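You operate a simulated robot arm through the tools that you are given. There is no shell and no other tool. Be economical: measure what you need, move in short steps, check, and stop when the job is done.

Carry out the task below with a simulated robot arm. There is one attempt and no reset: what you move stays moved.

## Task
Give the green cupcake both kinds of sprinkles and put it back.
Fine: pearls and strands from the mill, a full turn or so each; back into its hollow in the purple tray; swing the arm back to LOAD.

The check looks at the end state, three seconds after you hand in, the way a careful person would. Anything else that was tipped, shoved, dropped, spilled or broken makes it a failure.

## Robot
A 7-joint arm with a two-finger parallel gripper, fixed in place. Base frame: the origin is at the foot of the arm, x ahead of it, y to its left, z up; the work surface is at about z = 80.6. Readings come in cm, degrees, newtons and seconds.
Its first joint turns from -166.0 to 166.0 degrees. Payload 4.4 kg.
The TCP is the grasp point between the finger pads, 2.3 cm short of the fingertips. In the tool frame z runs along the fingers and y along their closing line. Largest opening 9.4 cm; finger width 3.8, thickness 1; the body of the gripper, 5.4 by 9.6 cm, starts 3.9 cm behind the TCP.
Orientation is that of the tool frame in the base frame, as [roll, pitch, yaw] about the fixed x, y, z axes, in that order (R = Rz(yaw) Ry(pitch) Rx(roll)). With the fingers straight down and closing along the base's y, the tool's x points along the base's -x, its y along +y and its z along -z.

## Interface
- The arm moves only by the tool apply_moves. Its argument "series" is a list of rows, each an object of numbers (a shift or turn left out is 0, a gripper value left out holds the last): "claw": the closure, from 0 (fully open) to 1 (shut); "tx", "ty", "tz": the shift along the tool's x, y, z in cm; "ax", "ay", "az": the turn, a rotation vector about the tool's x, y, z in degrees. In form: [{"claw": .., "tx": .., "ty": .., "tz": .., "ax": .., "ay": .., "az": ..}, ...]. A call has 1 to 10 rows; each row shifts and turns the commanded pose from where the row before left it, along the tool's axes as they then stand. Each row takes 0.2 s and may step no farther than 5 cm and 8.6 degrees from the row before; otherwise, or with a gripper value out of range, the whole call is refused. A pose out of reach is approached as far as the arm can. The call stops where the force on the tool passes 50 N (or 10 N more than at its start, if that is more) or the arm is blocked; 0.2 s more then pass. Each finger travels about 7.2 cm/s and halts on what it meets, pressing with about 23 N; the grip force reading is that of the motor and also rises with nothing between the fingers. The clock runs only during rows and for 0.2 s after the last one: add rows that do not move to give the fingers time. The reply holds the time, the measured pose of the TCP, the force on the tool along the base axes, the opening and the grip force, in the units named above and with some noise, with the torque about the TCP (base axes, N m) and any sound that the robot's microphone picked up.
- Cameras (640 x 400 px; columns grow to the right, rows downward): "scene" is fixed at [22.16, -50.19, 139.13]; the picture's right is [0.45, -0.89, 0.00], its down [-0.28, -0.14, -0.95] and it looks along [0.85, 0.43, -0.32] (base axes); focal length 340 px, centre (320, 200). "wrist" rides on the gripper at [8.6, 1.6, -7.4] in the tool frame; the picture's right is [-0.18, 0.98, 0.00], its down [-0.58, -0.11, -0.81] and it looks along [-0.79, -0.15, 0.59] (tool axes); focal length 243 px, centre (320, 200). There is no depth. A picture from a camera that has moved, and an enlarged one, comes with that camera's place and axes in the base frame and with its lens.
- camera(camera): a new picture of that camera. No time passes.
- inspect(camera, box): a new picture of the part [left, top, right, bottom] of that camera's present view, enlarged. No time passes.
- close_job(): hands the job in; it is judged then, once.

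Go step by step. Nothing tells you positions but the pictures and the camera data: compare them with the known pose of the tool, close in by small moves and look again before you grip or let go. The budget is 120 turns and 84 pictures, counting those below and the enlarged ones. Unless the task says otherwise, let go and move clear before handing in, and close with one line.

The tools are called as a command line: name --argument value ..., lists and objects as JSON in quotes. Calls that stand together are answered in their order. apply_moves: Moves the arm, as the interface text tells. Its arguments: {"type":"object","properties":{"series":{"type":"array","items":{"type":"object","properties":{"claw":{"type":"number"},"tx":{"type":"number"},"ty":{"type":"number"},"tz":{"type":"number"},"ax":{"type":"number"},"ay":{"type":"number"},"az":{"type":"number"}}}}},"required":["series"]} The other tools are called the same way: camera (camera) takes a picture; inspect (camera, box) takes an enlarged picture of a part of a camera's view; close_job () hands the job in.

At the start:

```text
t: 0.0
eef_pos: [84.5, -6.87, 121.4]
tcp_rot: [-179.9, 0.0, -179.9]
wrist_force: [-0.9, 0.4, -0.1]
torque: [-0.03, 0.02, 0.02]
gripper_width: 9.43
finger_force: 0.0
```

scene: 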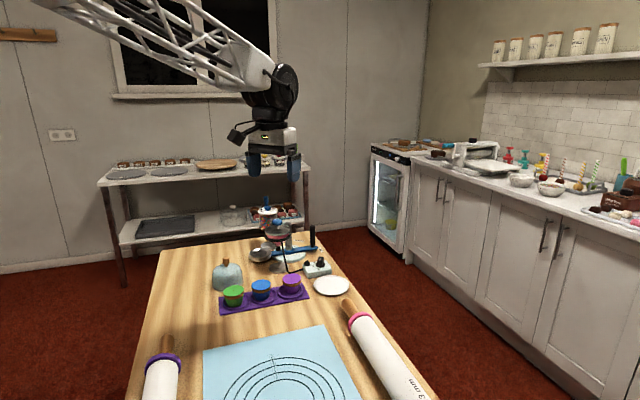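
wrist: 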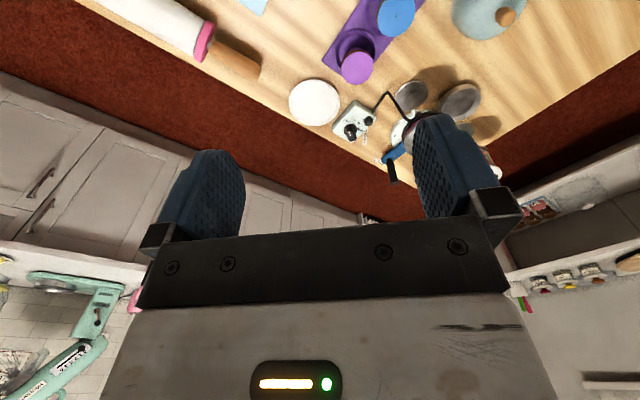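

I see a table with a purple tray holding green, blue and purple cupcakes, and a mill device behind it. I'll enlarge that area first.

inspect --camera "scene" --box '[200, 190, 360, 320]'

inspect --camera "scene" --box '[240, 195, 340, 280]'

inspect --camera "wrist" --box '[280, 0, 540, 200]'

```text
3.08 times, centred on (280, 255) of scene
camera zoom: at [22.16, -50.19, 139.13], right [0.45, -0.89, 0.0], down [-0.28, -0.14, -0.95], along [0.85, 0.43, -0.32], focal length 1045 px, centre (443, 31)
```

zoom: 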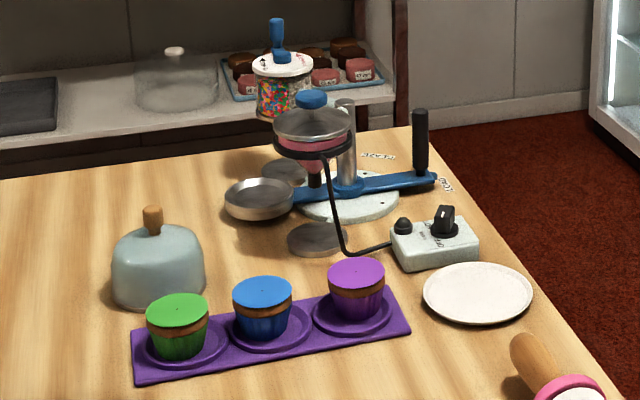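

```text
4.71 times, centred on (290, 238) of scene
camera zoom: at [22.16, -50.19, 139.13], right [0.45, -0.89, 0.0], down [-0.28, -0.14, -0.95], along [0.85, 0.43, -0.32], focal length 1599 px, centre (461, 24)
```

zoom: 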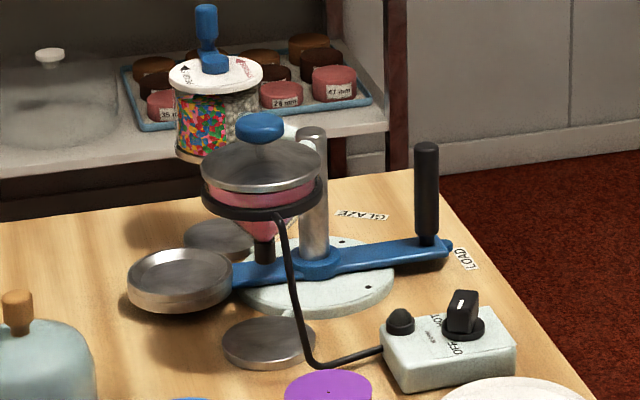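

```text
2.00 times, centred on (410, 100) of wrist
camera zoom: at [75.77, -5.16, 128.7], right [0.18, 0.98, 0.0], down [0.58, -0.11, 0.81], along [0.79, -0.15, -0.59], focal length 485 px, centre (140, 400)
```

zoom: 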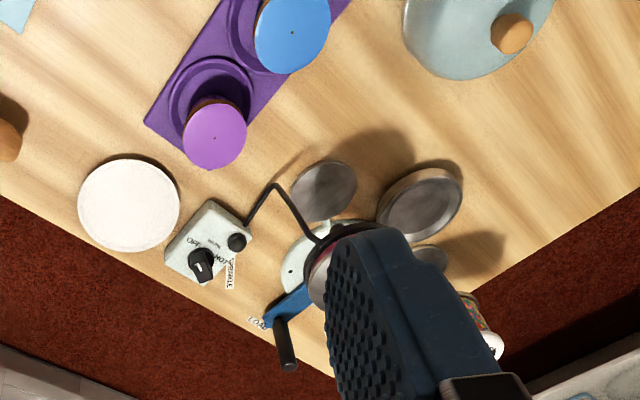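

The machine (swing arm with pan, funnel and mill) sits at roughly x 105–120, y 0–20, and the tray at x 84–96. I'll shift the gripper back and left for a clear wrist view.

apply_moves --series '[{"tx": 3, "ty": 4}, {"tx": 3, "ty": 4}, {"tx": 3, "ty": 4}, {"tx": 3, "ty": 4}]'

camera --camera "wrist"

inspect --camera "scene" --box '[245, 195, 325, 245]'

```text
t: 1.0
eef_pos: [72.49, 9.11, 121.43]
tcp_rot: [-180.0, 0.0, -180.0]
wrist_force: [0.7, -0.5, -0.3]
torque: [0.01, -0.01, -0.05]
gripper_width: 9.4
finger_force: 0.1
```

```text
78 pictures are left
camera wrist: at [63.84, 10.69, 128.67], right [0.18, 0.98, 0.0], down [0.58, -0.11, 0.81], along [0.79, -0.15, -0.59], focal length 243 px, centre (320, 200)
```

wrist: 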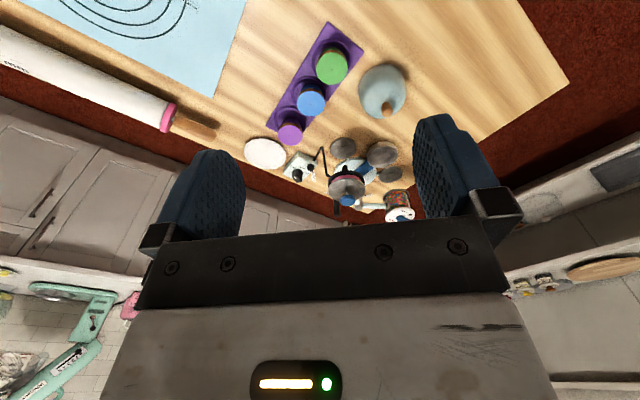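

```text
8.00 times, centred on (285, 220) of scene
camera zoom: at [22.16, -50.19, 139.13], right [0.45, -0.89, 0.0], down [-0.28, -0.14, -0.95], along [0.85, 0.43, -0.32], focal length 2718 px, centre (600, 40)
```

zoom: 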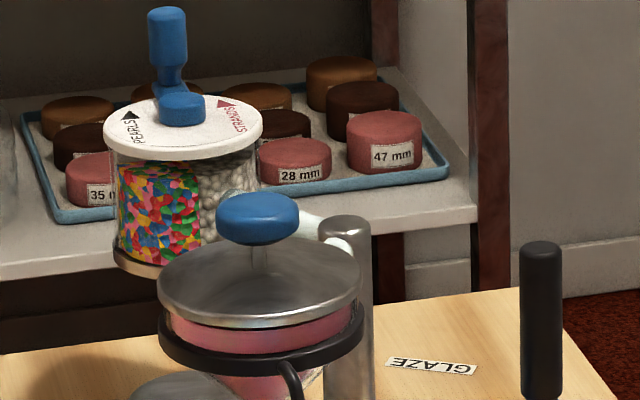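

The mill's lid shows PEARLS and STRANDS arrows with a crank; I need the details from this angle.

inspect --camera "wrist" --box '[270, 120, 430, 230]'

inspect --camera "scene" --box '[255, 193, 285, 213]'

inspect --camera "wrist" --box '[260, 30, 420, 150]'

```text
3.64 times, centred on (350, 175) of wrist
camera zoom: at [63.84, 10.69, 128.67], right [0.18, 0.98, 0.0], down [0.58, -0.11, 0.81], along [0.79, -0.15, -0.59], focal length 882 px, centre (211, 291)
```

zoom: 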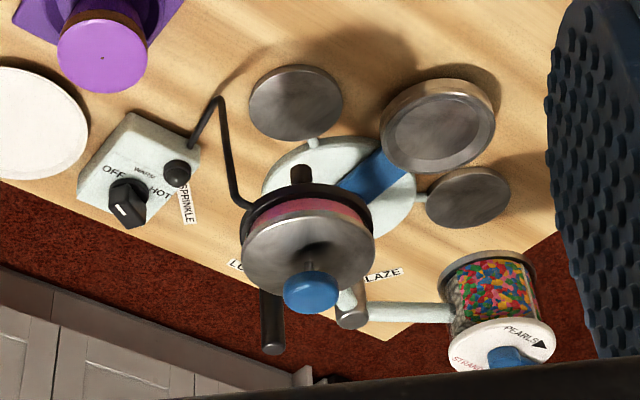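

```text
16.00 times, centred on (270, 203) of scene
camera zoom: at [22.16, -50.19, 139.13], right [0.45, -0.89, 0.0], down [-0.28, -0.14, -0.95], along [0.85, 0.43, -0.32], focal length 5436 px, centre (1120, 152)
```

zoom: 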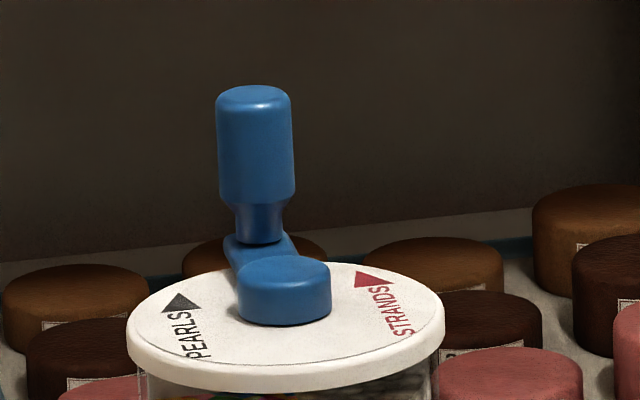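

```text
3.33 times, centred on (340, 90) of wrist
camera zoom: at [63.84, 10.69, 128.67], right [0.18, 0.98, 0.0], down [0.58, -0.11, 0.81], along [0.79, -0.15, -0.59], focal length 809 px, centre (253, 567)
```

zoom: 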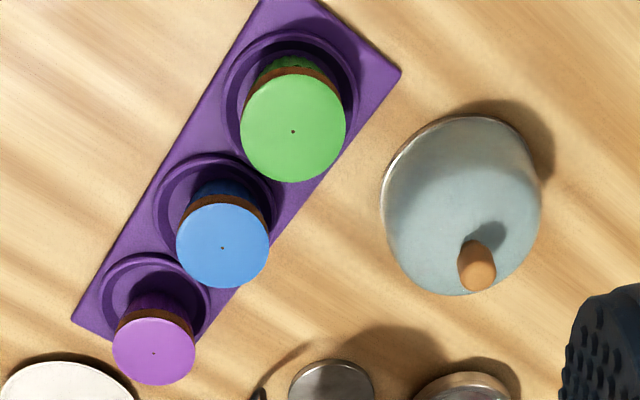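

Rough triangulation: post ≈(117.8, 11), funnel ≈(107.7, 8.6), mill lid ≈(120.4, 21.3, 94.6), pan ≈(108, 17), swing handle ≈(124, 4.3). These need an outward-tilted tool, so I'll first turn the wrist 180° so its camera ends up above the hand when tilted.

apply_moves --series '[{"az": 8.57}, {"az": 8.57}, {"az": 8.57}, {"az": 8.57}, {"az": 8.57}, {"az": 8.57}, {"az": 8.57}, {"az": 8.57}, {"az": 8.57}, {"az": 8.57}]'

apply_moves --series '[{"az": 8.57}, {"az": 8.57}, {"az": 8.57}, {"az": 8.57}, {"az": 8.57}, {"az": 8.57}, {"az": 8.57}, {"az": 8.57}, {"az": 8.57}, {"az": 8.57}]'

apply_moves --series '[{"az": 8.6}, {}]'

camera --camera "wrist"

```text
t: 3.2
eef_pos: [72.52, 9.23, 121.44]
tcp_rot: [180.0, 0.0, 94.2]
wrist_force: [0.3, 0.2, 0.7]
torque: [0.02, 0.03, -0.02]
gripper_width: 9.39
finger_force: 0.0
```

```text
t: 5.4
eef_pos: [72.4, 9.1, 121.58]
tcp_rot: [-179.8, -0.2, 14.6]
wrist_force: [0.4, -0.5, 0.9]
torque: [0.0, -0.01, 0.01]
gripper_width: 9.4
finger_force: 0.1
out of reach, approached as far as the arm can: row 10
```

```text
t: 6.0
eef_pos: [72.51, 9.04, 121.4]
tcp_rot: [-179.6, 0.0, 14.6]
wrist_force: [0.2, -0.3, 0.9]
torque: [0.0, 0.02, 0.0]
gripper_width: 9.41
finger_force: 0.0
out of reach, approached as far as the arm can: row 1
```

```text
73 pictures are left
camera wrist: at [81.23, 9.75, 128.69], right [0.07, -1.0, 0.0], down [-0.59, -0.05, 0.81], along [-0.8, -0.05, -0.59], focal length 243 px, centre (320, 200)
```

wrist: 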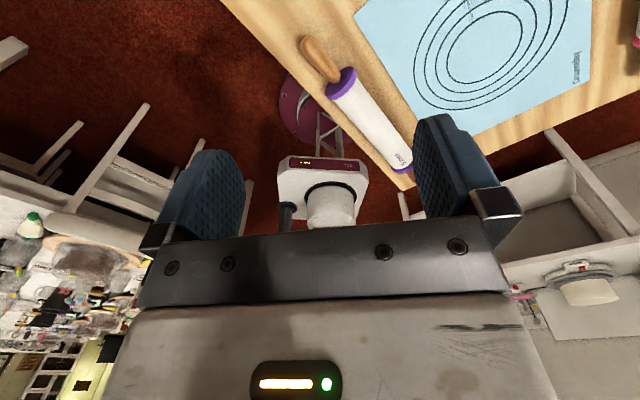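

The wrist joint limits out near yaw 14.6°. I'll tilt outward from here to see which orientations and how much reach are available with the camera on top.

apply_moves --series '[{"ay": 8.5}, {"ay": 8.5}, {"ay": 8.5}, {"ay": 8.5}, {"ay": 8.5}, {}]'

```text
t: 7.4
eef_pos: [72.52, 9.11, 121.42]
tcp_rot: [-179.6, -42.6, 14.5]
wrist_force: [-0.5, 0.3, 1.2]
torque: [-0.01, 0.02, -0.02]
gripper_width: 9.41
finger_force: 0.1
```

Tilted camera-above works (pitch −42.6, closing line level). Now test turning toward azimuth 0 and extending outward at this safe height.

apply_moves --series '[{"ax": -5.4, "az": 5.9}, {"ax": -5.4, "az": 5.9}, {}]'

apply_moves --series '[{"tx": 3.6, "tz": 3.3}, {"tx": 3.6, "tz": 3.3}, {"tx": 3.6, "tz": 3.3}, {"tx": 3.6, "tz": 3.3}, {}]'

camera --camera "wrist"

```text
t: 8.2
eef_pos: [72.43, 9.11, 121.39]
tcp_rot: [-179.5, -42.5, 10.4]
wrist_force: [-0.3, 0.0, 0.2]
torque: [0.01, 0.0, 0.01]
gripper_width: 9.39
finger_force: 0.1
out of reach, approached as far as the arm can: row 1, 2
```

```text
t: 9.4
eef_pos: [91.68, 12.84, 121.38]
tcp_rot: [-179.5, -42.5, 10.4]
wrist_force: [-0.7, 0.5, 0.1]
torque: [-0.04, -0.02, -0.01]
gripper_width: 9.4
finger_force: 0.1
```

```text
72 pictures are left
camera wrist: at [93.26, 11.52, 132.55], right [0.05, -0.99, -0.13], down [-0.98, -0.08, 0.2], along [-0.21, 0.12, -0.97], focal length 243 px, centre (320, 200)
```

wrist: 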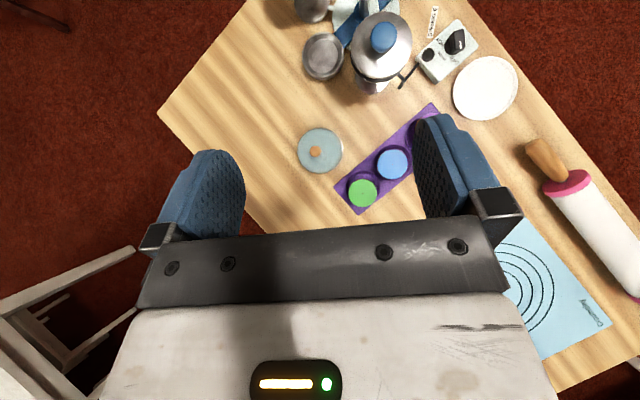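

Nice near-top view. Continue outward to test reach, staying high.

apply_moves --series '[{"tx": 3.6, "tz": 3.3}, {"tx": 3.6, "tz": 3.3}, {"tx": 3.6, "tz": 3.3}, {"tx": 3.6, "tz": 3.3}, {}]'

camera --camera "wrist"

```text
t: 10.6
eef_pos: [109.85, 15.74, 119.55]
tcp_rot: [-179.2, -42.6, 10.9]
wrist_force: [0.2, 1.0, 0.2]
torque: [0.03, 0.0, -0.02]
gripper_width: 9.4
finger_force: 0.0
out of reach, approached as far as the arm can: row 4
```

```text
71 pictures are left
camera wrist: at [111.48, 14.39, 130.7], right [0.06, -0.99, -0.13], down [-0.98, -0.09, 0.2], along [-0.21, 0.12, -0.97], focal length 243 px, centre (320, 200)
```

wrist: 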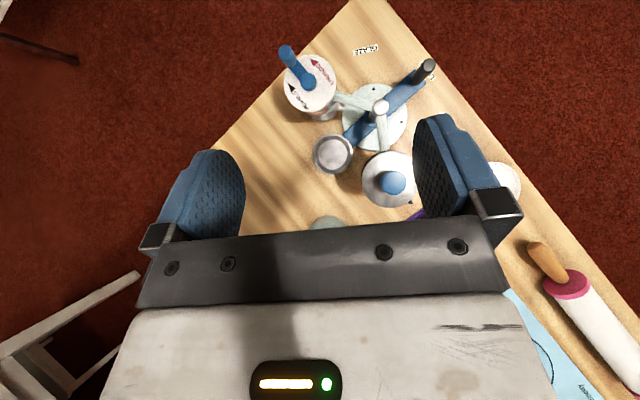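

I now have solid positions: post (117.9, 11.2), pan at LOAD (110.5, 18.2), mill lid (119.8, 21.6), crank knob (122, 23), handle (124.3, 4.8). Zoom on pan and crank while I'm here.

inspect --camera "wrist" --box '[265, 35, 445, 210]'

inspect --camera "wrist" --box '[270, 35, 350, 125]'

inspect --camera "scene" --box '[225, 215, 295, 310]'

```text
2.29 times, centred on (355, 122) of wrist
camera zoom: at [111.48, 14.39, 130.7], right [0.06, -0.99, -0.13], down [-0.98, -0.09, 0.2], along [-0.21, 0.12, -0.97], focal length 555 px, centre (240, 377)
```

zoom: 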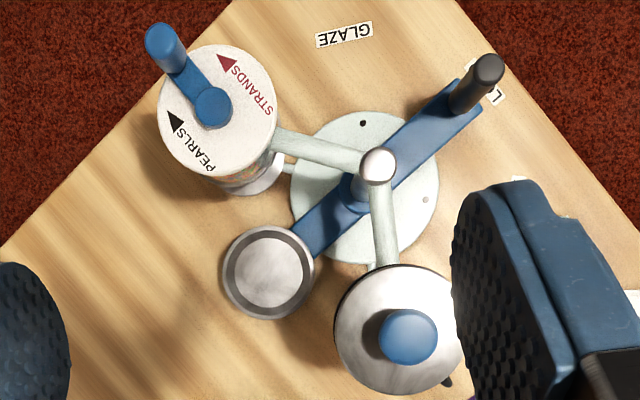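

```text
4.44 times, centred on (310, 80) of wrist
camera zoom: at [111.48, 14.39, 130.7], right [0.06, -0.99, -0.13], down [-0.98, -0.09, 0.2], along [-0.21, 0.12, -0.97], focal length 1078 px, centre (364, 733)
```

zoom: 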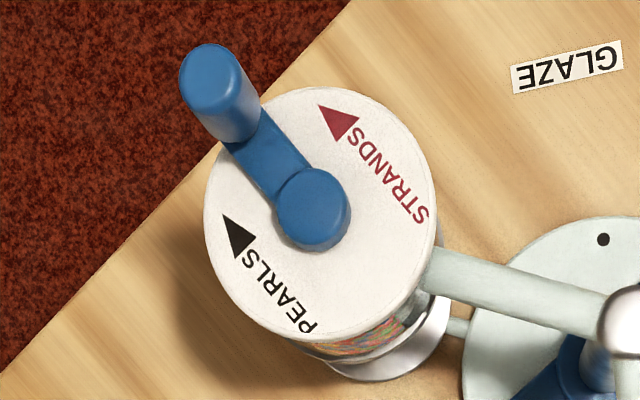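

```text
4.21 times, centred on (260, 262) of scene
camera zoom: at [22.16, -50.19, 139.13], right [0.45, -0.89, 0.0], down [-0.28, -0.14, -0.95], along [0.85, 0.43, -0.32], focal length 1431 px, centre (573, -63)
```

zoom: 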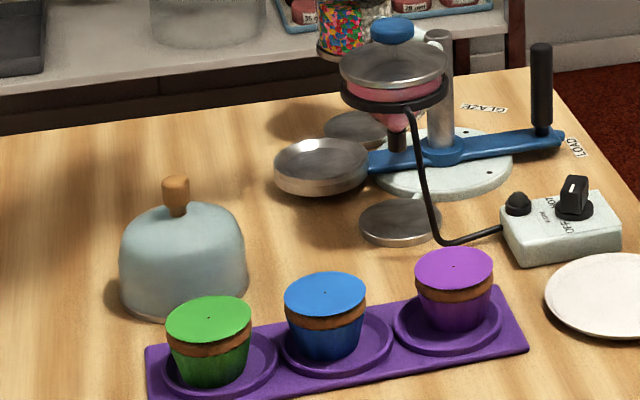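

Arrows: pearls = clockwise seen from above, strands = counter-clockwise. For pick/place I want the approach from the robot's left (azimuth ≈ −30°) to keep clear of the funnel and the blue cupcake, so I retract, untilt and unwind the wrist the other way.

apply_moves --series '[{"tx": -3.6, "tz": -3.3}, {"tx": -3.6, "tz": -3.3}, {"tx": -3.6, "tz": -3.3}, {"tx": -3.6, "tz": -3.3}, {"tx": -3.6, "tz": -3.3}, {"tx": -3.6, "tz": -3.3}, {"tx": -3.6, "tz": -3.3}, {}]'

apply_moves --series '[{"ay": -8.5}, {"ay": -8.5}, {"ay": -8.5}, {"ay": -8.5}, {"ay": -8.5}, {"az": -8.5}, {"az": -8.5}, {"az": -8.5}, {"az": -8.5}, {"az": -8.5}]'

apply_moves --series '[{"az": -8.5}, {"az": -8.5}, {"az": -8.5}, {"az": -8.5}, {"az": -8.5}, {"az": -8.5}, {"az": -8.5}, {"az": -8.5}, {"az": -8.5}, {"az": -8.5}]'

apply_moves --series '[{"az": -8.5}, {"az": -8.5}, {"az": -8.5}, {"az": -8.5}, {"az": -8.5}, {"az": -8.5}, {"az": -8.5}, {"az": -8.5}, {"az": -8.5}, {"az": -8.5}]'

apply_moves --series '[{"az": -8.5}, {"az": -8.5}, {"az": -8.5}, {"az": -8.5}, {"az": -8.5}, {"az": -8.5}, {"az": -8.5}, {"az": -8.5}, {"az": -8.5}, {"az": -8.5}]'

```text
t: 12.4
eef_pos: [75.83, 9.3, 119.35]
tcp_rot: [-179.7, -42.5, 10.4]
wrist_force: [-0.2, -0.1, 0.2]
torque: [-0.04, 0.02, -0.02]
gripper_width: 9.39
finger_force: 0.0
```

```text
t: 14.6
eef_pos: [76.27, 5.99, 119.16]
tcp_rot: [-179.8, -0.2, 53.4]
wrist_force: [1.1, -0.4, 1.0]
torque: [-0.02, 0.03, -0.01]
gripper_width: 9.38
finger_force: 0.0
out of reach, approached as far as the arm can: row 3, 4, 5
```

```text
t: 16.8
eef_pos: [76.23, 5.95, 119.06]
tcp_rot: [179.8, -0.1, 138.3]
wrist_force: [-0.8, -0.5, 0.9]
torque: [-0.01, -0.02, 0.02]
gripper_width: 9.39
finger_force: 0.2
```

```text
t: 19.0
eef_pos: [76.3, 6.03, 119.23]
tcp_rot: [179.8, 0.1, -136.7]
wrist_force: [0.3, -0.1, 1.1]
torque: [0.02, 0.0, 0.02]
gripper_width: 9.38
finger_force: 0.2
```

```text
t: 21.2
eef_pos: [76.31, 6.1, 119.17]
tcp_rot: [-179.9, 0.2, -51.7]
wrist_force: [0.5, -0.3, 0.2]
torque: [0.0, 0.01, -0.01]
gripper_width: 9.41
finger_force: 0.0
```

Now yaw to about −35° and tilt outward 40°, then look.

apply_moves --series '[{"az": -8.4}, {"az": -8.4}, {"ay": 8}, {"ay": 8}, {"ay": 8}, {"ay": 8}, {"ay": 8}, {}]'

camera --camera "wrist"

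```text
t: 23.0
eef_pos: [76.39, 6.0, 119.12]
tcp_rot: [-179.7, -39.8, -35.0]
wrist_force: [-0.1, -0.7, 0.8]
torque: [0.02, 0.0, -0.02]
gripper_width: 9.41
finger_force: 0.1
```

```text
67 pictures are left
camera wrist: at [76.88, 3.64, 130.26], right [-0.68, -0.72, -0.12], down [-0.73, 0.64, 0.25], along [-0.1, 0.26, -0.96], focal length 243 px, centre (320, 200)
```

wrist: 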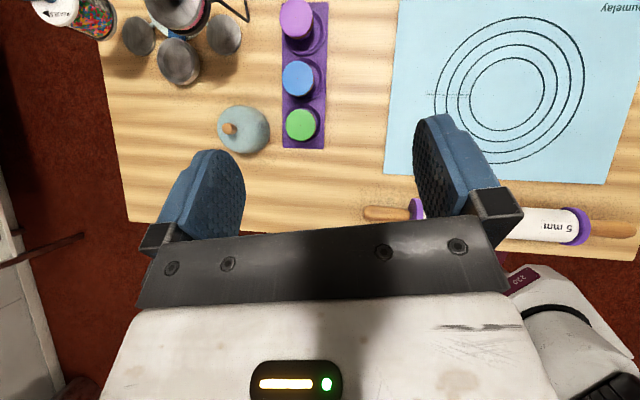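

Orientation lines up with the tray (green at ≈(85.3, 8.7)). Before picking, test that this orientation reaches over the pan, at z 100.

apply_moves --series '[{"tx": 0.39, "ty": -2.96, "tz": 2.8}, {"tx": 0.39, "ty": -2.96, "tz": 2.8}, {"tx": 0.39, "ty": -2.96, "tz": 2.8}, {"tx": 0.39, "ty": -2.96, "tz": 2.8}, {"tx": 0.39, "ty": -2.96, "tz": 2.8}, {"tx": 0.39, "ty": -2.96, "tz": 2.8}, {"tx": 0.39, "ty": -2.96, "tz": 2.8}, {"tx": 0.39, "ty": -2.96, "tz": 2.8}, {"tx": 0.39, "ty": -2.96, "tz": 2.8}, {"tx": 0.39, "ty": -2.96, "tz": 2.8}]'

camera --camera "wrist"

```text
t: 25.2
eef_pos: [110.48, 18.34, 100.4]
tcp_rot: [-179.5, -40.0, -35.3]
wrist_force: [-0.6, -0.5, 0.3]
torque: [0.02, 0.01, -0.01]
gripper_width: 9.39
finger_force: 0.2
```

```text
66 pictures are left
camera wrist: at [110.98, 15.95, 111.45], right [-0.68, -0.72, -0.12], down [-0.73, 0.64, 0.25], along [-0.1, 0.26, -0.96], focal length 243 px, centre (320, 200)
```

wrist: 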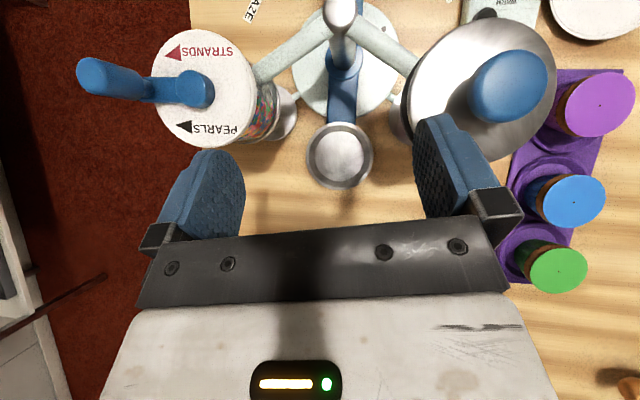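

Reach is fine. Pan confirmed at (110.4, 18.1). Now go above the green cupcake with the fingers opened to about 7.2 cm.

apply_moves --series '[{"tx": -2.11, "ty": 3.19, "tz": -0.83}, {"tx": -2.11, "ty": 3.19, "tz": -0.83}, {"tx": -2.11, "ty": 3.19, "tz": -0.83}, {"tx": -2.11, "ty": 3.19, "tz": -0.83}, {"tx": -2.11, "ty": 3.19, "tz": -0.83}, {"tx": -2.11, "ty": 3.19, "tz": -0.83}, {"tx": -2.11, "ty": 3.19, "tz": -0.83, "claw": 0.235}, {}]'

camera --camera "wrist"

inspect --camera "scene" --box '[190, 230, 310, 330]'

```text
t: 27.0
eef_pos: [85.53, 8.63, 95.06]
tcp_rot: [-179.7, -39.8, -35.2]
wrist_force: [-0.4, 0.2, 0.0]
torque: [0.0, -0.01, 0.03]
gripper_width: 7.19
finger_force: 0.1
```

```text
65 pictures are left
camera wrist: at [86.08, 6.32, 106.13], right [-0.68, -0.72, -0.12], down [-0.73, 0.64, 0.25], along [-0.1, 0.26, -0.96], focal length 243 px, centre (320, 200)
```

wrist: 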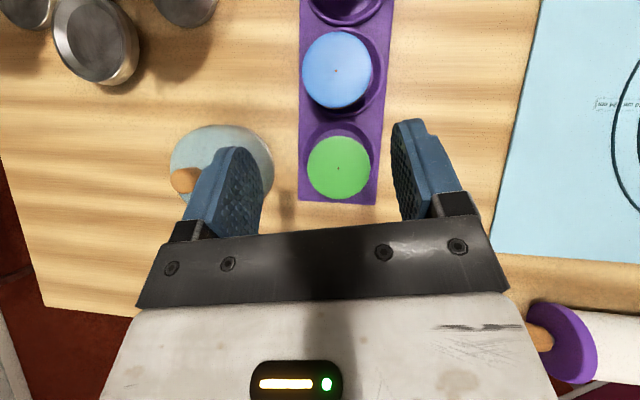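

```text
4.00 times, centred on (250, 280) of scene
camera zoom: at [22.16, -50.19, 139.13], right [0.45, -0.89, 0.0], down [-0.28, -0.14, -0.95], along [0.85, 0.43, -0.32], focal length 1359 px, centre (600, -120)
```

zoom: 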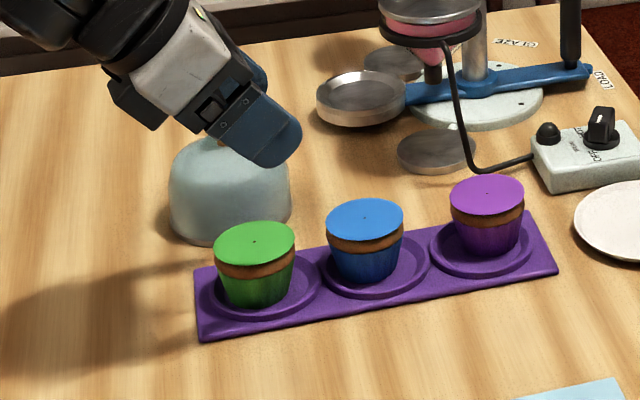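

Green centre is at ≈(84.9, 8.9), top z≈84.7; dome stays clear of the left finger by over 1 cm. Correct sideways and descend to z 87, then look.

apply_moves --series '[{"tx": -0.51, "ty": 0.1, "tz": -0.42}, {"tx": -1.28, "tz": 1.536}, {"tx": -1.28, "tz": 1.536}, {"tx": -1.28, "tz": 1.536}, {"tx": -1.28, "tz": 1.536}, {}]'

camera --camera "wrist"

inspect --camera "scene" --box '[190, 230, 310, 330]'

```text
t: 28.4
eef_pos: [84.91, 9.09, 87.01]
tcp_rot: [-179.8, -39.8, -35.3]
wrist_force: [-0.1, -0.8, 0.0]
torque: [0.0, 0.05, 0.01]
gripper_width: 7.2
finger_force: 0.2
```

```text
63 pictures are left
camera wrist: at [85.47, 6.69, 98.11], right [-0.68, -0.72, -0.12], down [-0.73, 0.64, 0.25], along [-0.1, 0.26, -0.96], focal length 243 px, centre (320, 200)
```

wrist: 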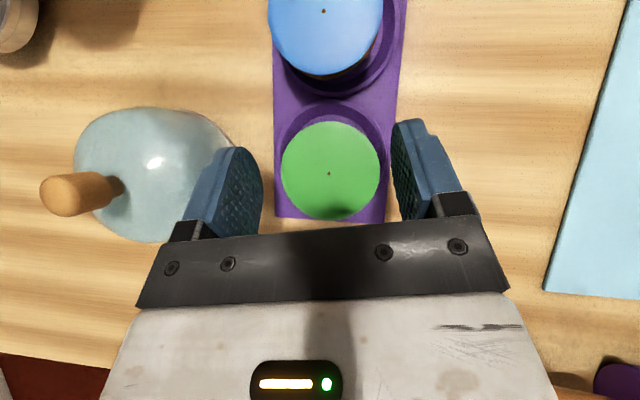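

```text
4.00 times, centred on (250, 280) of scene
camera zoom: at [22.16, -50.19, 139.13], right [0.45, -0.89, 0.0], down [-0.28, -0.14, -0.95], along [0.85, 0.43, -0.32], focal length 1359 px, centre (600, -120)
```

zoom: 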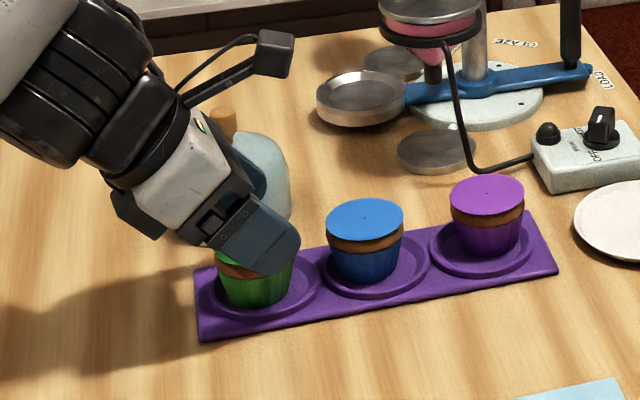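

Centered. Descend 1.9 cm and close on it.

apply_moves --series '[{"tx": -0.61, "tz": 0.73}, {"tx": -0.61, "tz": 0.73}, {}, {"claw": 0.35}, {"claw": 0.42}, {"claw": 0.5}, {}, {}]'

camera --camera "wrist"

inspect --camera "scene" --box '[190, 230, 310, 330]'

```text
t: 30.2
eef_pos: [84.75, 8.96, 85.1]
tcp_rot: [-179.8, -39.7, -35.2]
wrist_force: [0.1, -0.9, 0.3]
torque: [0.03, -0.02, -0.02]
gripper_width: 5.44
finger_force: 22.9
```

```text
61 pictures are left
camera wrist: at [85.33, 6.62, 96.3], right [-0.68, -0.72, -0.12], down [-0.73, 0.64, 0.25], along [-0.1, 0.26, -0.96], focal length 243 px, centre (320, 200)
```

wrist: 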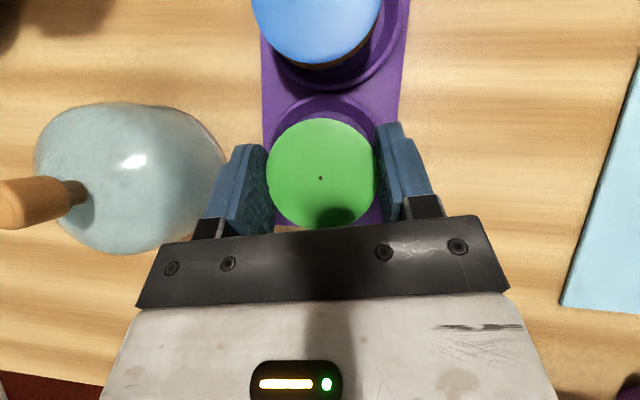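

```text
4.00 times, centred on (250, 280) of scene
camera zoom: at [22.16, -50.19, 139.13], right [0.45, -0.89, 0.0], down [-0.28, -0.14, -0.95], along [0.85, 0.43, -0.32], focal length 1359 px, centre (600, -120)
```

zoom: 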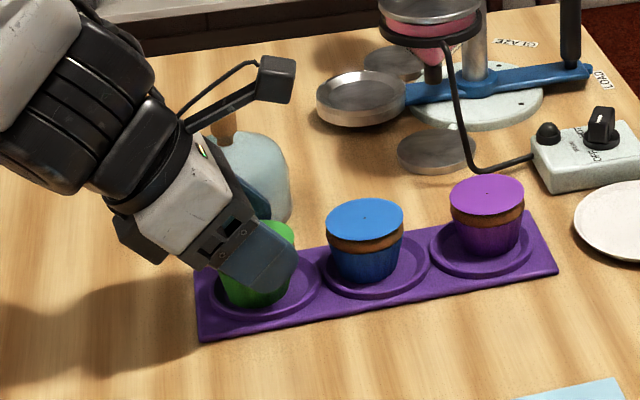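

Gripped (5.44 cm, 22.9 N). Lift straight up and check it hangs level.

apply_moves --series '[{"tx": 0.64, "tz": -0.77}, {"tx": 1.28, "tz": -1.536}, {"tx": 1.92, "tz": -2.3}, {"tx": 1.92, "tz": -2.3}, {"tx": 1.92, "tz": -2.3}, {"tx": 1.28, "tz": -1.536}, {}]'

camera --camera "wrist"

inspect --camera "scene" --box '[190, 200, 310, 300]'

```text
t: 31.8
eef_pos: [84.65, 8.85, 99.34]
tcp_rot: [-179.7, -39.7, -35.1]
wrist_force: [0.1, -0.1, -0.9]
torque: [0.02, -0.01, 0.01]
gripper_width: 5.41
finger_force: 23.1
```

```text
59 pictures are left
camera wrist: at [85.23, 6.47, 110.46], right [-0.68, -0.72, -0.12], down [-0.73, 0.64, 0.25], along [-0.1, 0.26, -0.96], focal length 243 px, centre (320, 200)
```

wrist: 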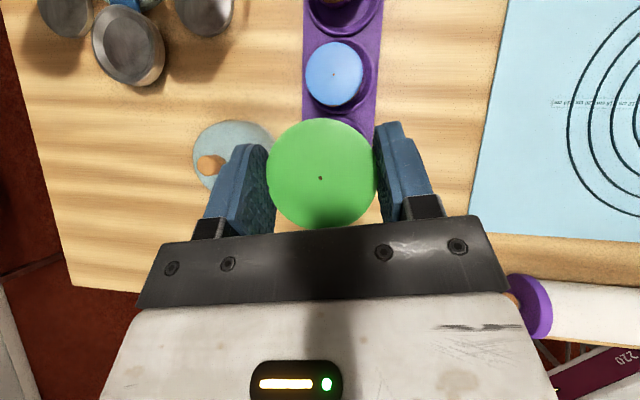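

```text
4.00 times, centred on (250, 250) of scene
camera zoom: at [22.16, -50.19, 139.13], right [0.45, -0.89, 0.0], down [-0.28, -0.14, -0.95], along [0.85, 0.43, -0.32], focal length 1359 px, centre (600, 0)
```

zoom: 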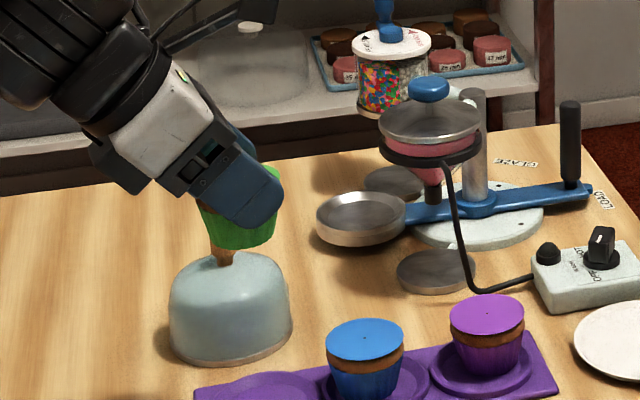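

Cupcake is held level. Carry it at this height to above the pan.

apply_moves --series '[{"tx": 1.49, "ty": -2.79, "tz": 1.24}, {"tx": 1.49, "ty": -2.79, "tz": 1.24}, {"tx": 1.49, "ty": -2.79, "tz": 1.24}, {"tx": 1.49, "ty": -2.79, "tz": 1.24}, {"tx": 1.49, "ty": -2.79, "tz": 1.24}, {"tx": 1.49, "ty": -2.79, "tz": 1.24}, {"tx": 1.49, "ty": -2.79, "tz": 1.24}, {"tx": 1.49, "ty": -2.79, "tz": 1.24}, {}]'

apply_moves --series '[{"tx": -1.28, "tz": 1.536}, {"tx": -1.28, "tz": 1.536}, {"tx": -1.28, "tz": 1.536}, {}]'

camera --camera "wrist"

inspect --camera "scene" --box '[220, 190, 320, 270]'

```text
t: 33.8
eef_pos: [110.16, 18.23, 99.43]
tcp_rot: [-179.8, -39.8, -35.0]
wrist_force: [-0.8, -0.6, 0.1]
torque: [0.01, -0.01, -0.01]
gripper_width: 5.42
finger_force: 23.1
```

```text
t: 34.8
eef_pos: [110.28, 18.37, 93.33]
tcp_rot: [-179.6, -39.9, -35.3]
wrist_force: [-0.2, 0.7, -0.1]
torque: [0.0, -0.05, -0.01]
gripper_width: 5.42
finger_force: 22.8
```

```text
57 pictures are left
camera wrist: at [110.85, 15.99, 104.44], right [-0.68, -0.72, -0.12], down [-0.73, 0.64, 0.25], along [-0.1, 0.26, -0.96], focal length 243 px, centre (320, 200)
```

wrist: 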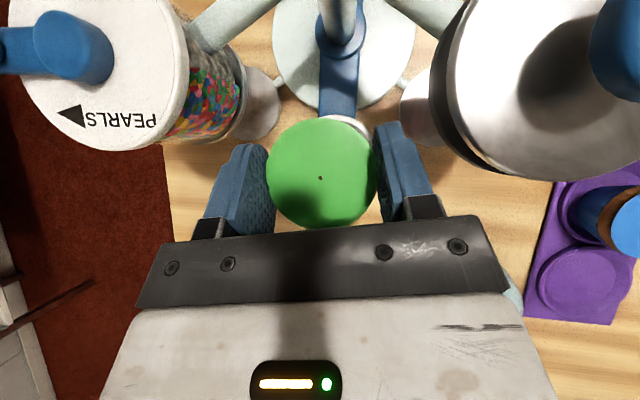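

```text
5.00 times, centred on (270, 230) of scene
camera zoom: at [22.16, -50.19, 139.13], right [0.45, -0.89, 0.0], down [-0.28, -0.14, -0.95], along [0.85, 0.43, -0.32], focal length 1699 px, centre (570, 50)
```

zoom: 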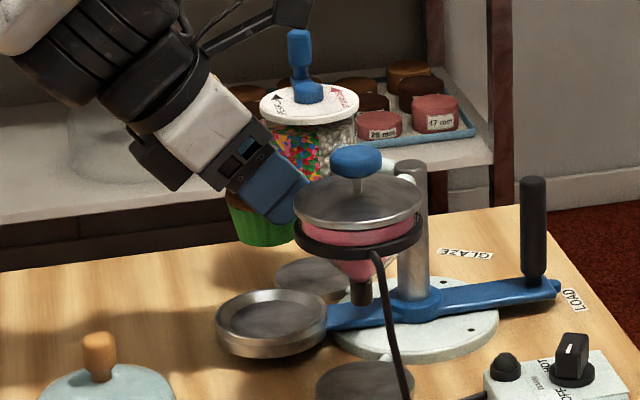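

Aligned with the pan in both views. Lower to z≈88, then in small steps watching force.

apply_moves --series '[{"tx": -1.28, "tz": 1.536}, {"tx": -1.28, "tz": 1.536}, {"tx": -0.64, "tz": 0.768}, {}]'

inspect --camera "scene" --box '[235, 215, 315, 270]'

camera --camera "wrist"

```text
t: 35.8
eef_pos: [110.2, 18.18, 88.33]
tcp_rot: [-179.7, -39.8, -35.2]
wrist_force: [0.1, 0.0, -0.6]
torque: [0.0, -0.02, 0.01]
gripper_width: 5.41
finger_force: 23.3
```

```text
7.27 times, centred on (275, 242) of scene
camera zoom: at [22.16, -50.19, 139.13], right [0.45, -0.89, 0.0], down [-0.28, -0.14, -0.95], along [0.85, 0.43, -0.32], focal length 2471 px, centre (647, -109)
```

zoom: 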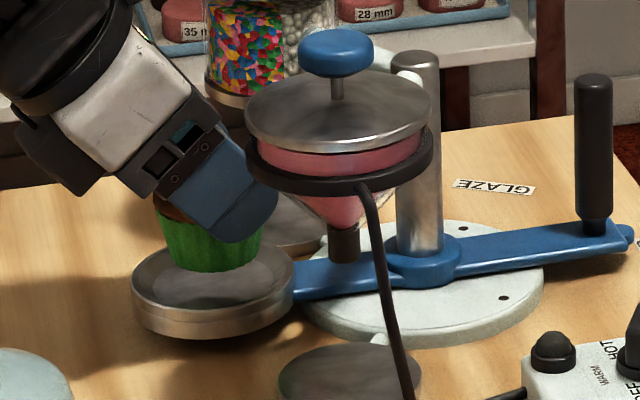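

```text
54 pictures are left
camera wrist: at [110.78, 15.92, 99.43], right [-0.68, -0.72, -0.12], down [-0.73, 0.64, 0.25], along [-0.1, 0.26, -0.96], focal length 243 px, centre (320, 200)
```

wrist: 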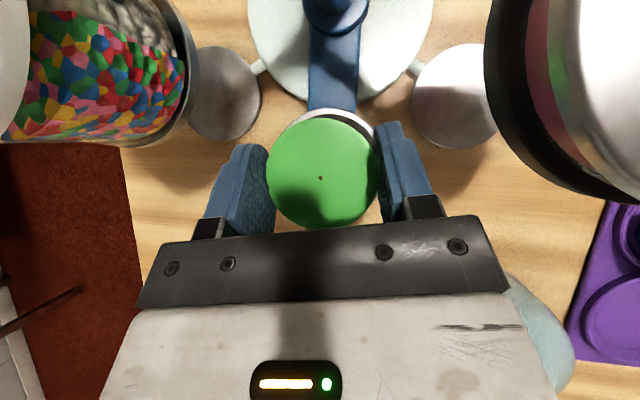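

About 1 cm left to the pan floor, well centered. Lower gently.

apply_moves --series '[{"tx": -0.26, "tz": 0.31}, {"tx": -0.19, "tz": 0.23}, {}]'

apply_moves --series '[{"tx": -0.13, "tz": 0.154}, {}]'

apply_moves --series '[{"tx": -0.13, "tz": 0.154}, {}]'

```text
t: 36.6
eef_pos: [110.23, 18.41, 87.7]
tcp_rot: [-179.7, -39.8, -35.0]
wrist_force: [1.0, -0.2, -0.3]
torque: [0.0, -0.01, 0.01]
gripper_width: 5.45
finger_force: 22.4
```

```text
t: 37.2
eef_pos: [110.24, 18.29, 87.47]
tcp_rot: [-179.8, -39.7, -35.2]
wrist_force: [-0.1, 0.3, -0.8]
torque: [0.0, 0.01, 0.01]
gripper_width: 5.42
finger_force: 22.7
```

```text
t: 37.8
eef_pos: [110.21, 18.42, 87.27]
tcp_rot: [-179.8, -39.8, -35.2]
wrist_force: [0.2, -0.3, -0.2]
torque: [0.02, -0.01, 0.0]
gripper_width: 5.39
finger_force: 22.5
```

apply_moves --series '[{"tx": -0.13, "tz": 0.154}, {}]'

apply_moves --series '[{"tx": -0.13, "tz": 0.154}, {}]'

inspect --camera "scene" --box '[235, 215, 315, 270]'

```text
t: 38.4
eef_pos: [110.19, 18.36, 87.14]
tcp_rot: [-179.7, -39.7, -35.1]
wrist_force: [0.0, 0.0, -0.7]
torque: [0.02, -0.01, 0.0]
gripper_width: 5.39
finger_force: 23.1
```

```text
t: 39.0
eef_pos: [110.17, 18.4, 86.87]
tcp_rot: [-179.7, -39.8, -35.2]
wrist_force: [0.1, -0.5, -0.7]
torque: [0.02, 0.03, -0.01]
gripper_width: 5.4
finger_force: 22.7
```

```text
7.27 times, centred on (275, 242) of scene
camera zoom: at [22.16, -50.19, 139.13], right [0.45, -0.89, 0.0], down [-0.28, -0.14, -0.95], along [0.85, 0.43, -0.32], focal length 2471 px, centre (647, -109)
```

zoom: 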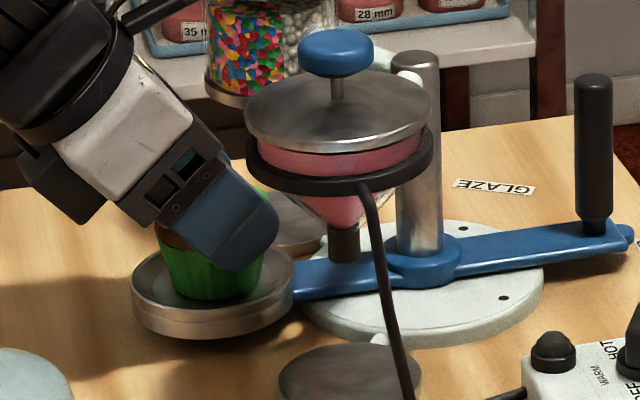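

Nearly seated; continue in 0.2 cm steps.

apply_moves --series '[{"tx": -0.1, "tz": 0.115}, {}]'

apply_moves --series '[{"tx": -0.1, "tz": 0.115}, {}]'

apply_moves --series '[{"tx": -0.1, "tz": 0.115}, {}]'

```text
t: 39.6
eef_pos: [110.27, 18.52, 86.58]
tcp_rot: [-179.7, -39.8, -35.3]
wrist_force: [-0.5, -0.5, 0.8]
torque: [0.01, -0.04, 0.01]
gripper_width: 5.41
finger_force: 22.5
```

```text
t: 40.2
eef_pos: [110.26, 18.42, 86.62]
tcp_rot: [-179.7, -39.9, -35.2]
wrist_force: [-0.9, 1.0, 12.4]
torque: [0.08, 0.09, 0.02]
gripper_width: 5.4
finger_force: 23.6
```

```text
t: 40.8
eef_pos: [110.2, 18.33, 86.41]
tcp_rot: [-179.7, -39.9, -35.3]
wrist_force: [0.0, -3.9, 8.3]
torque: [-0.11, 0.34, -0.09]
gripper_width: 5.48
finger_force: 23.3
```

Contact felt at z≈86.6. Check before letting go.

inspect --camera "scene" --box '[245, 225, 295, 265]'

inspect --camera "wrist" --box '[190, 80, 470, 260]'

```text
10.00 times, centred on (270, 245) of scene
camera zoom: at [22.16, -50.19, 139.13], right [0.45, -0.89, 0.0], down [-0.28, -0.14, -0.95], along [0.85, 0.43, -0.32], focal length 3398 px, centre (820, -250)
```

zoom: 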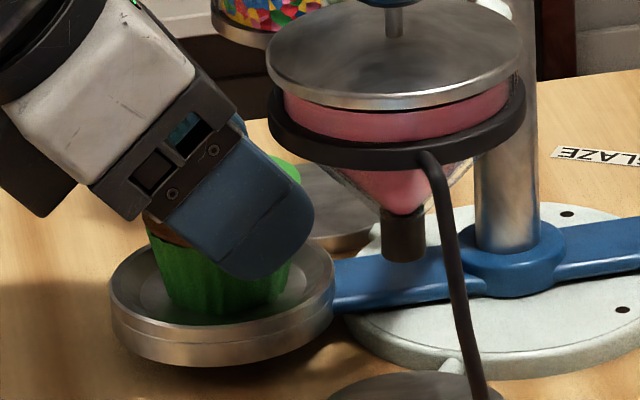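

```text
2.22 times, centred on (330, 170) of wrist
camera zoom: at [110.83, 16.01, 97.61], right [-0.68, -0.72, -0.12], down [-0.73, 0.64, 0.25], along [-0.1, 0.26, -0.96], focal length 539 px, centre (298, 267)
```

zoom: 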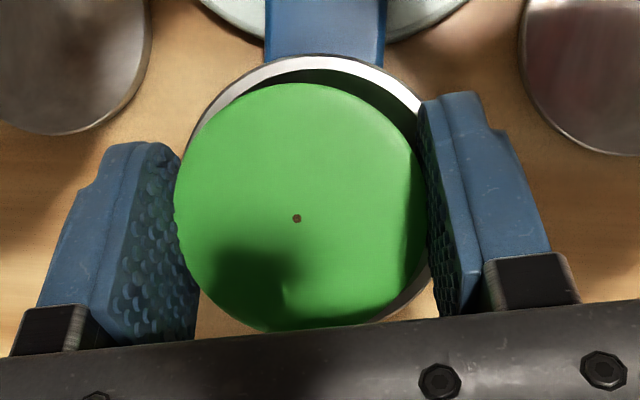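

Seated in the pan. Release gently to ~7.2 cm opening and back out along the tool axis upward.

apply_moves --series '[{"claw": 0.4}, {"claw": 0.36}, {"claw": 0.3}, {"claw": 0.235}, {}]'

inspect --camera "wrist" --box '[190, 80, 470, 260]'

```text
t: 42.0
eef_pos: [110.23, 18.36, 86.39]
tcp_rot: [-179.7, -39.9, -35.1]
wrist_force: [-0.7, 0.1, -0.3]
torque: [-0.03, 0.02, -0.01]
gripper_width: 7.21
finger_force: 0.2
```

```text
2.22 times, centred on (330, 170) of wrist
camera zoom: at [110.82, 16.02, 97.47], right [-0.68, -0.72, -0.12], down [-0.73, 0.64, 0.25], along [-0.1, 0.26, -0.96], focal length 539 px, centre (298, 267)
```

zoom: 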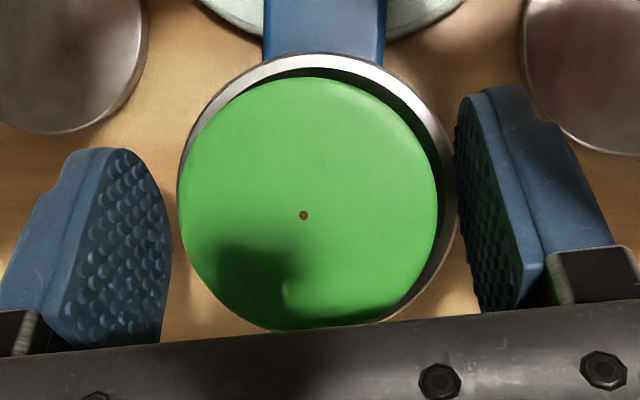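

Released and standing well in the pan. Lift clear and retreat, then unwind the wrist for the handle approach (azimuth ≥ +10°).

apply_moves --series '[{"tx": 0.64, "tz": -0.77}, {"tx": 1.92, "tz": -2.3}, {"tx": 1.92, "tz": -2.3}, {"tx": 1.92, "tz": -2.3}, {"tx": 1.92, "tz": -2.3}, {"tx": 1.92, "tz": -2.3}, {"tx": 1.92, "tz": -2.3}, {"tx": 1.92, "tz": -2.3}, {"tx": 1.92, "tz": -2.3}]'

apply_moves --series '[{"tx": -1.9, "ty": 3.2, "tz": -1.6}, {"tx": -1.9, "ty": 3.2, "tz": -1.6}, {"tx": -1.9, "ty": 3.2, "tz": -1.6}, {"tx": -1.9, "ty": 3.2, "tz": -1.6}, {"tx": -1.9, "ty": 3.2, "tz": -1.6}, {"tx": -1.9, "ty": 3.2, "tz": -1.6}, {"tx": -1.9, "ty": 3.2, "tz": -1.6}, {"tx": -1.9, "ty": 3.2, "tz": -1.6}, {}]'

apply_moves --series '[{"ay": -8}, {"ay": -8}, {"ay": -8}, {"ay": -8}, {"ay": -8}, {"az": 8.5}, {"az": 8.5}, {"az": 8.5}, {"az": 8.5}, {"az": 8.5}]'

apply_moves --series '[{"az": 8.5}, {"az": 8.5}, {"az": 8.5}, {"az": 8.5}, {"az": 8.5}, {"az": 8.5}, {"az": 8.5}, {"az": 8.5}, {"az": 8.5}, {"az": 8.5}]'

apply_moves --series '[{"az": 8.5}, {"az": 8.5}, {"az": 8.5}, {"az": 8.5}, {"az": 8.5}, {"az": 8.5}, {"az": 8.5}, {"az": 8.5}, {"az": 8.5}, {"az": 8.5}]'

apply_moves --series '[{"az": 8.5}, {"az": 8.5}, {"az": 8.5}, {"az": 8.5}, {"az": 8.5}, {"az": 8.5}, {"az": 8.5}, {"az": 8.5}, {"az": 8.5}, {}]'

```text
t: 44.0
eef_pos: [110.45, 18.52, 111.37]
tcp_rot: [-179.8, -39.8, -35.1]
wrist_force: [0.9, -0.4, -0.6]
torque: [-0.01, 0.01, 0.03]
gripper_width: 7.17
finger_force: 0.1
```

```text
t: 46.0
eef_pos: [79.0, 8.94, 111.48]
tcp_rot: [-179.7, -39.8, -35.4]
wrist_force: [-0.4, -0.1, -0.4]
torque: [0.02, 0.03, 0.02]
gripper_width: 7.21
finger_force: 0.1
```

```text
t: 48.2
eef_pos: [79.2, 8.72, 111.47]
tcp_rot: [180.0, 0.3, -77.6]
wrist_force: [0.0, 0.9, 0.1]
torque: [-0.01, -0.01, -0.03]
gripper_width: 7.18
finger_force: 0.1
```

```text
t: 50.4
eef_pos: [79.34, 8.77, 111.37]
tcp_rot: [179.6, 0.1, -162.6]
wrist_force: [0.6, -0.1, -1.0]
torque: [0.01, 0.05, 0.04]
gripper_width: 7.18
finger_force: 0.1
```

```text
t: 52.6
eef_pos: [79.31, 8.79, 111.3]
tcp_rot: [180.0, -0.4, 112.4]
wrist_force: [0.0, -0.5, -0.7]
torque: [-0.03, 0.02, 0.0]
gripper_width: 7.18
finger_force: 0.2
```

```text
t: 54.8
eef_pos: [79.36, 8.73, 111.25]
tcp_rot: [-179.8, -0.2, 35.9]
wrist_force: [-0.2, -0.1, -0.7]
torque: [-0.01, 0.05, 0.0]
gripper_width: 7.18
finger_force: 0.1
```

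Now yaw to ~25° and tilt ~60°.

apply_moves --series '[{"az": 5.5}, {"az": 5.4}, {"ay": 8.5}, {"ay": 8.5}, {"ay": 8.5}, {"ay": 8.5}, {"ay": 8.5}, {"ay": 8.5}, {"ay": 8.5}, {}]'

camera --camera "scene"

```text
t: 57.0
eef_pos: [79.27, 8.68, 111.45]
tcp_rot: [-179.6, -59.6, 24.6]
wrist_force: [0.4, -0.1, -0.5]
torque: [0.01, 0.0, 0.04]
gripper_width: 7.17
finger_force: 0.0
```

```text
49 pictures are left
```

scene: 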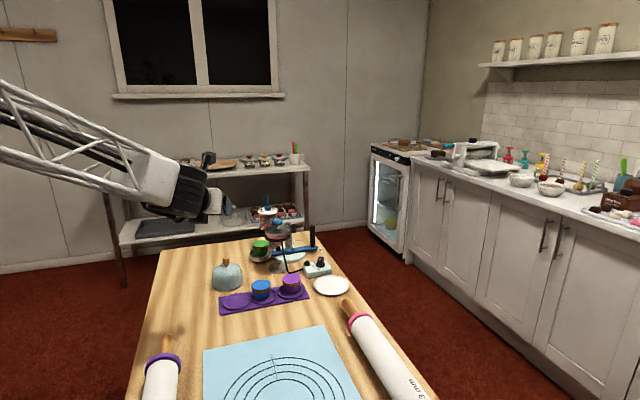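

Everything is undisturbed. Move out to hover above the swing handle at about (122, 3, 103).

apply_moves --series '[{"tx": 1.11, "ty": 2.29, "tz": 3.57}, {"tx": 1.11, "ty": 2.29, "tz": 3.57}, {"tx": 1.11, "ty": 2.29, "tz": 3.57}, {"tx": 1.11, "ty": 2.29, "tz": 3.57}, {"tx": 1.11, "ty": 2.29, "tz": 3.57}, {"tx": 1.11, "ty": 2.29, "tz": 3.57}, {"tx": 1.11, "ty": 2.29, "tz": 3.57}, {"tx": 1.11, "ty": 2.29, "tz": 3.57}, {"tx": 1.11, "ty": 2.29, "tz": 3.57}, {"tx": 1.11, "ty": 2.29, "tz": 3.57}]'

camera --camera "wrist"

```text
t: 59.2
eef_pos: [122.08, 3.44, 102.94]
tcp_rot: [-179.5, -59.6, 24.7]
wrist_force: [-0.5, 0.0, 0.3]
torque: [0.0, 0.03, 0.01]
gripper_width: 7.17
finger_force: 0.2
```

```text
48 pictures are left
camera wrist: at [120.78, 1.23, 114.07], right [0.33, -0.93, -0.16], down [-0.94, -0.32, -0.09], along [0.03, 0.18, -0.98], focal length 243 px, centre (320, 200)
```

wrist: 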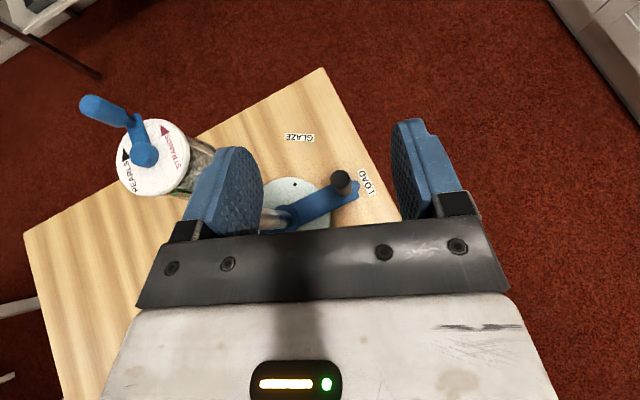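

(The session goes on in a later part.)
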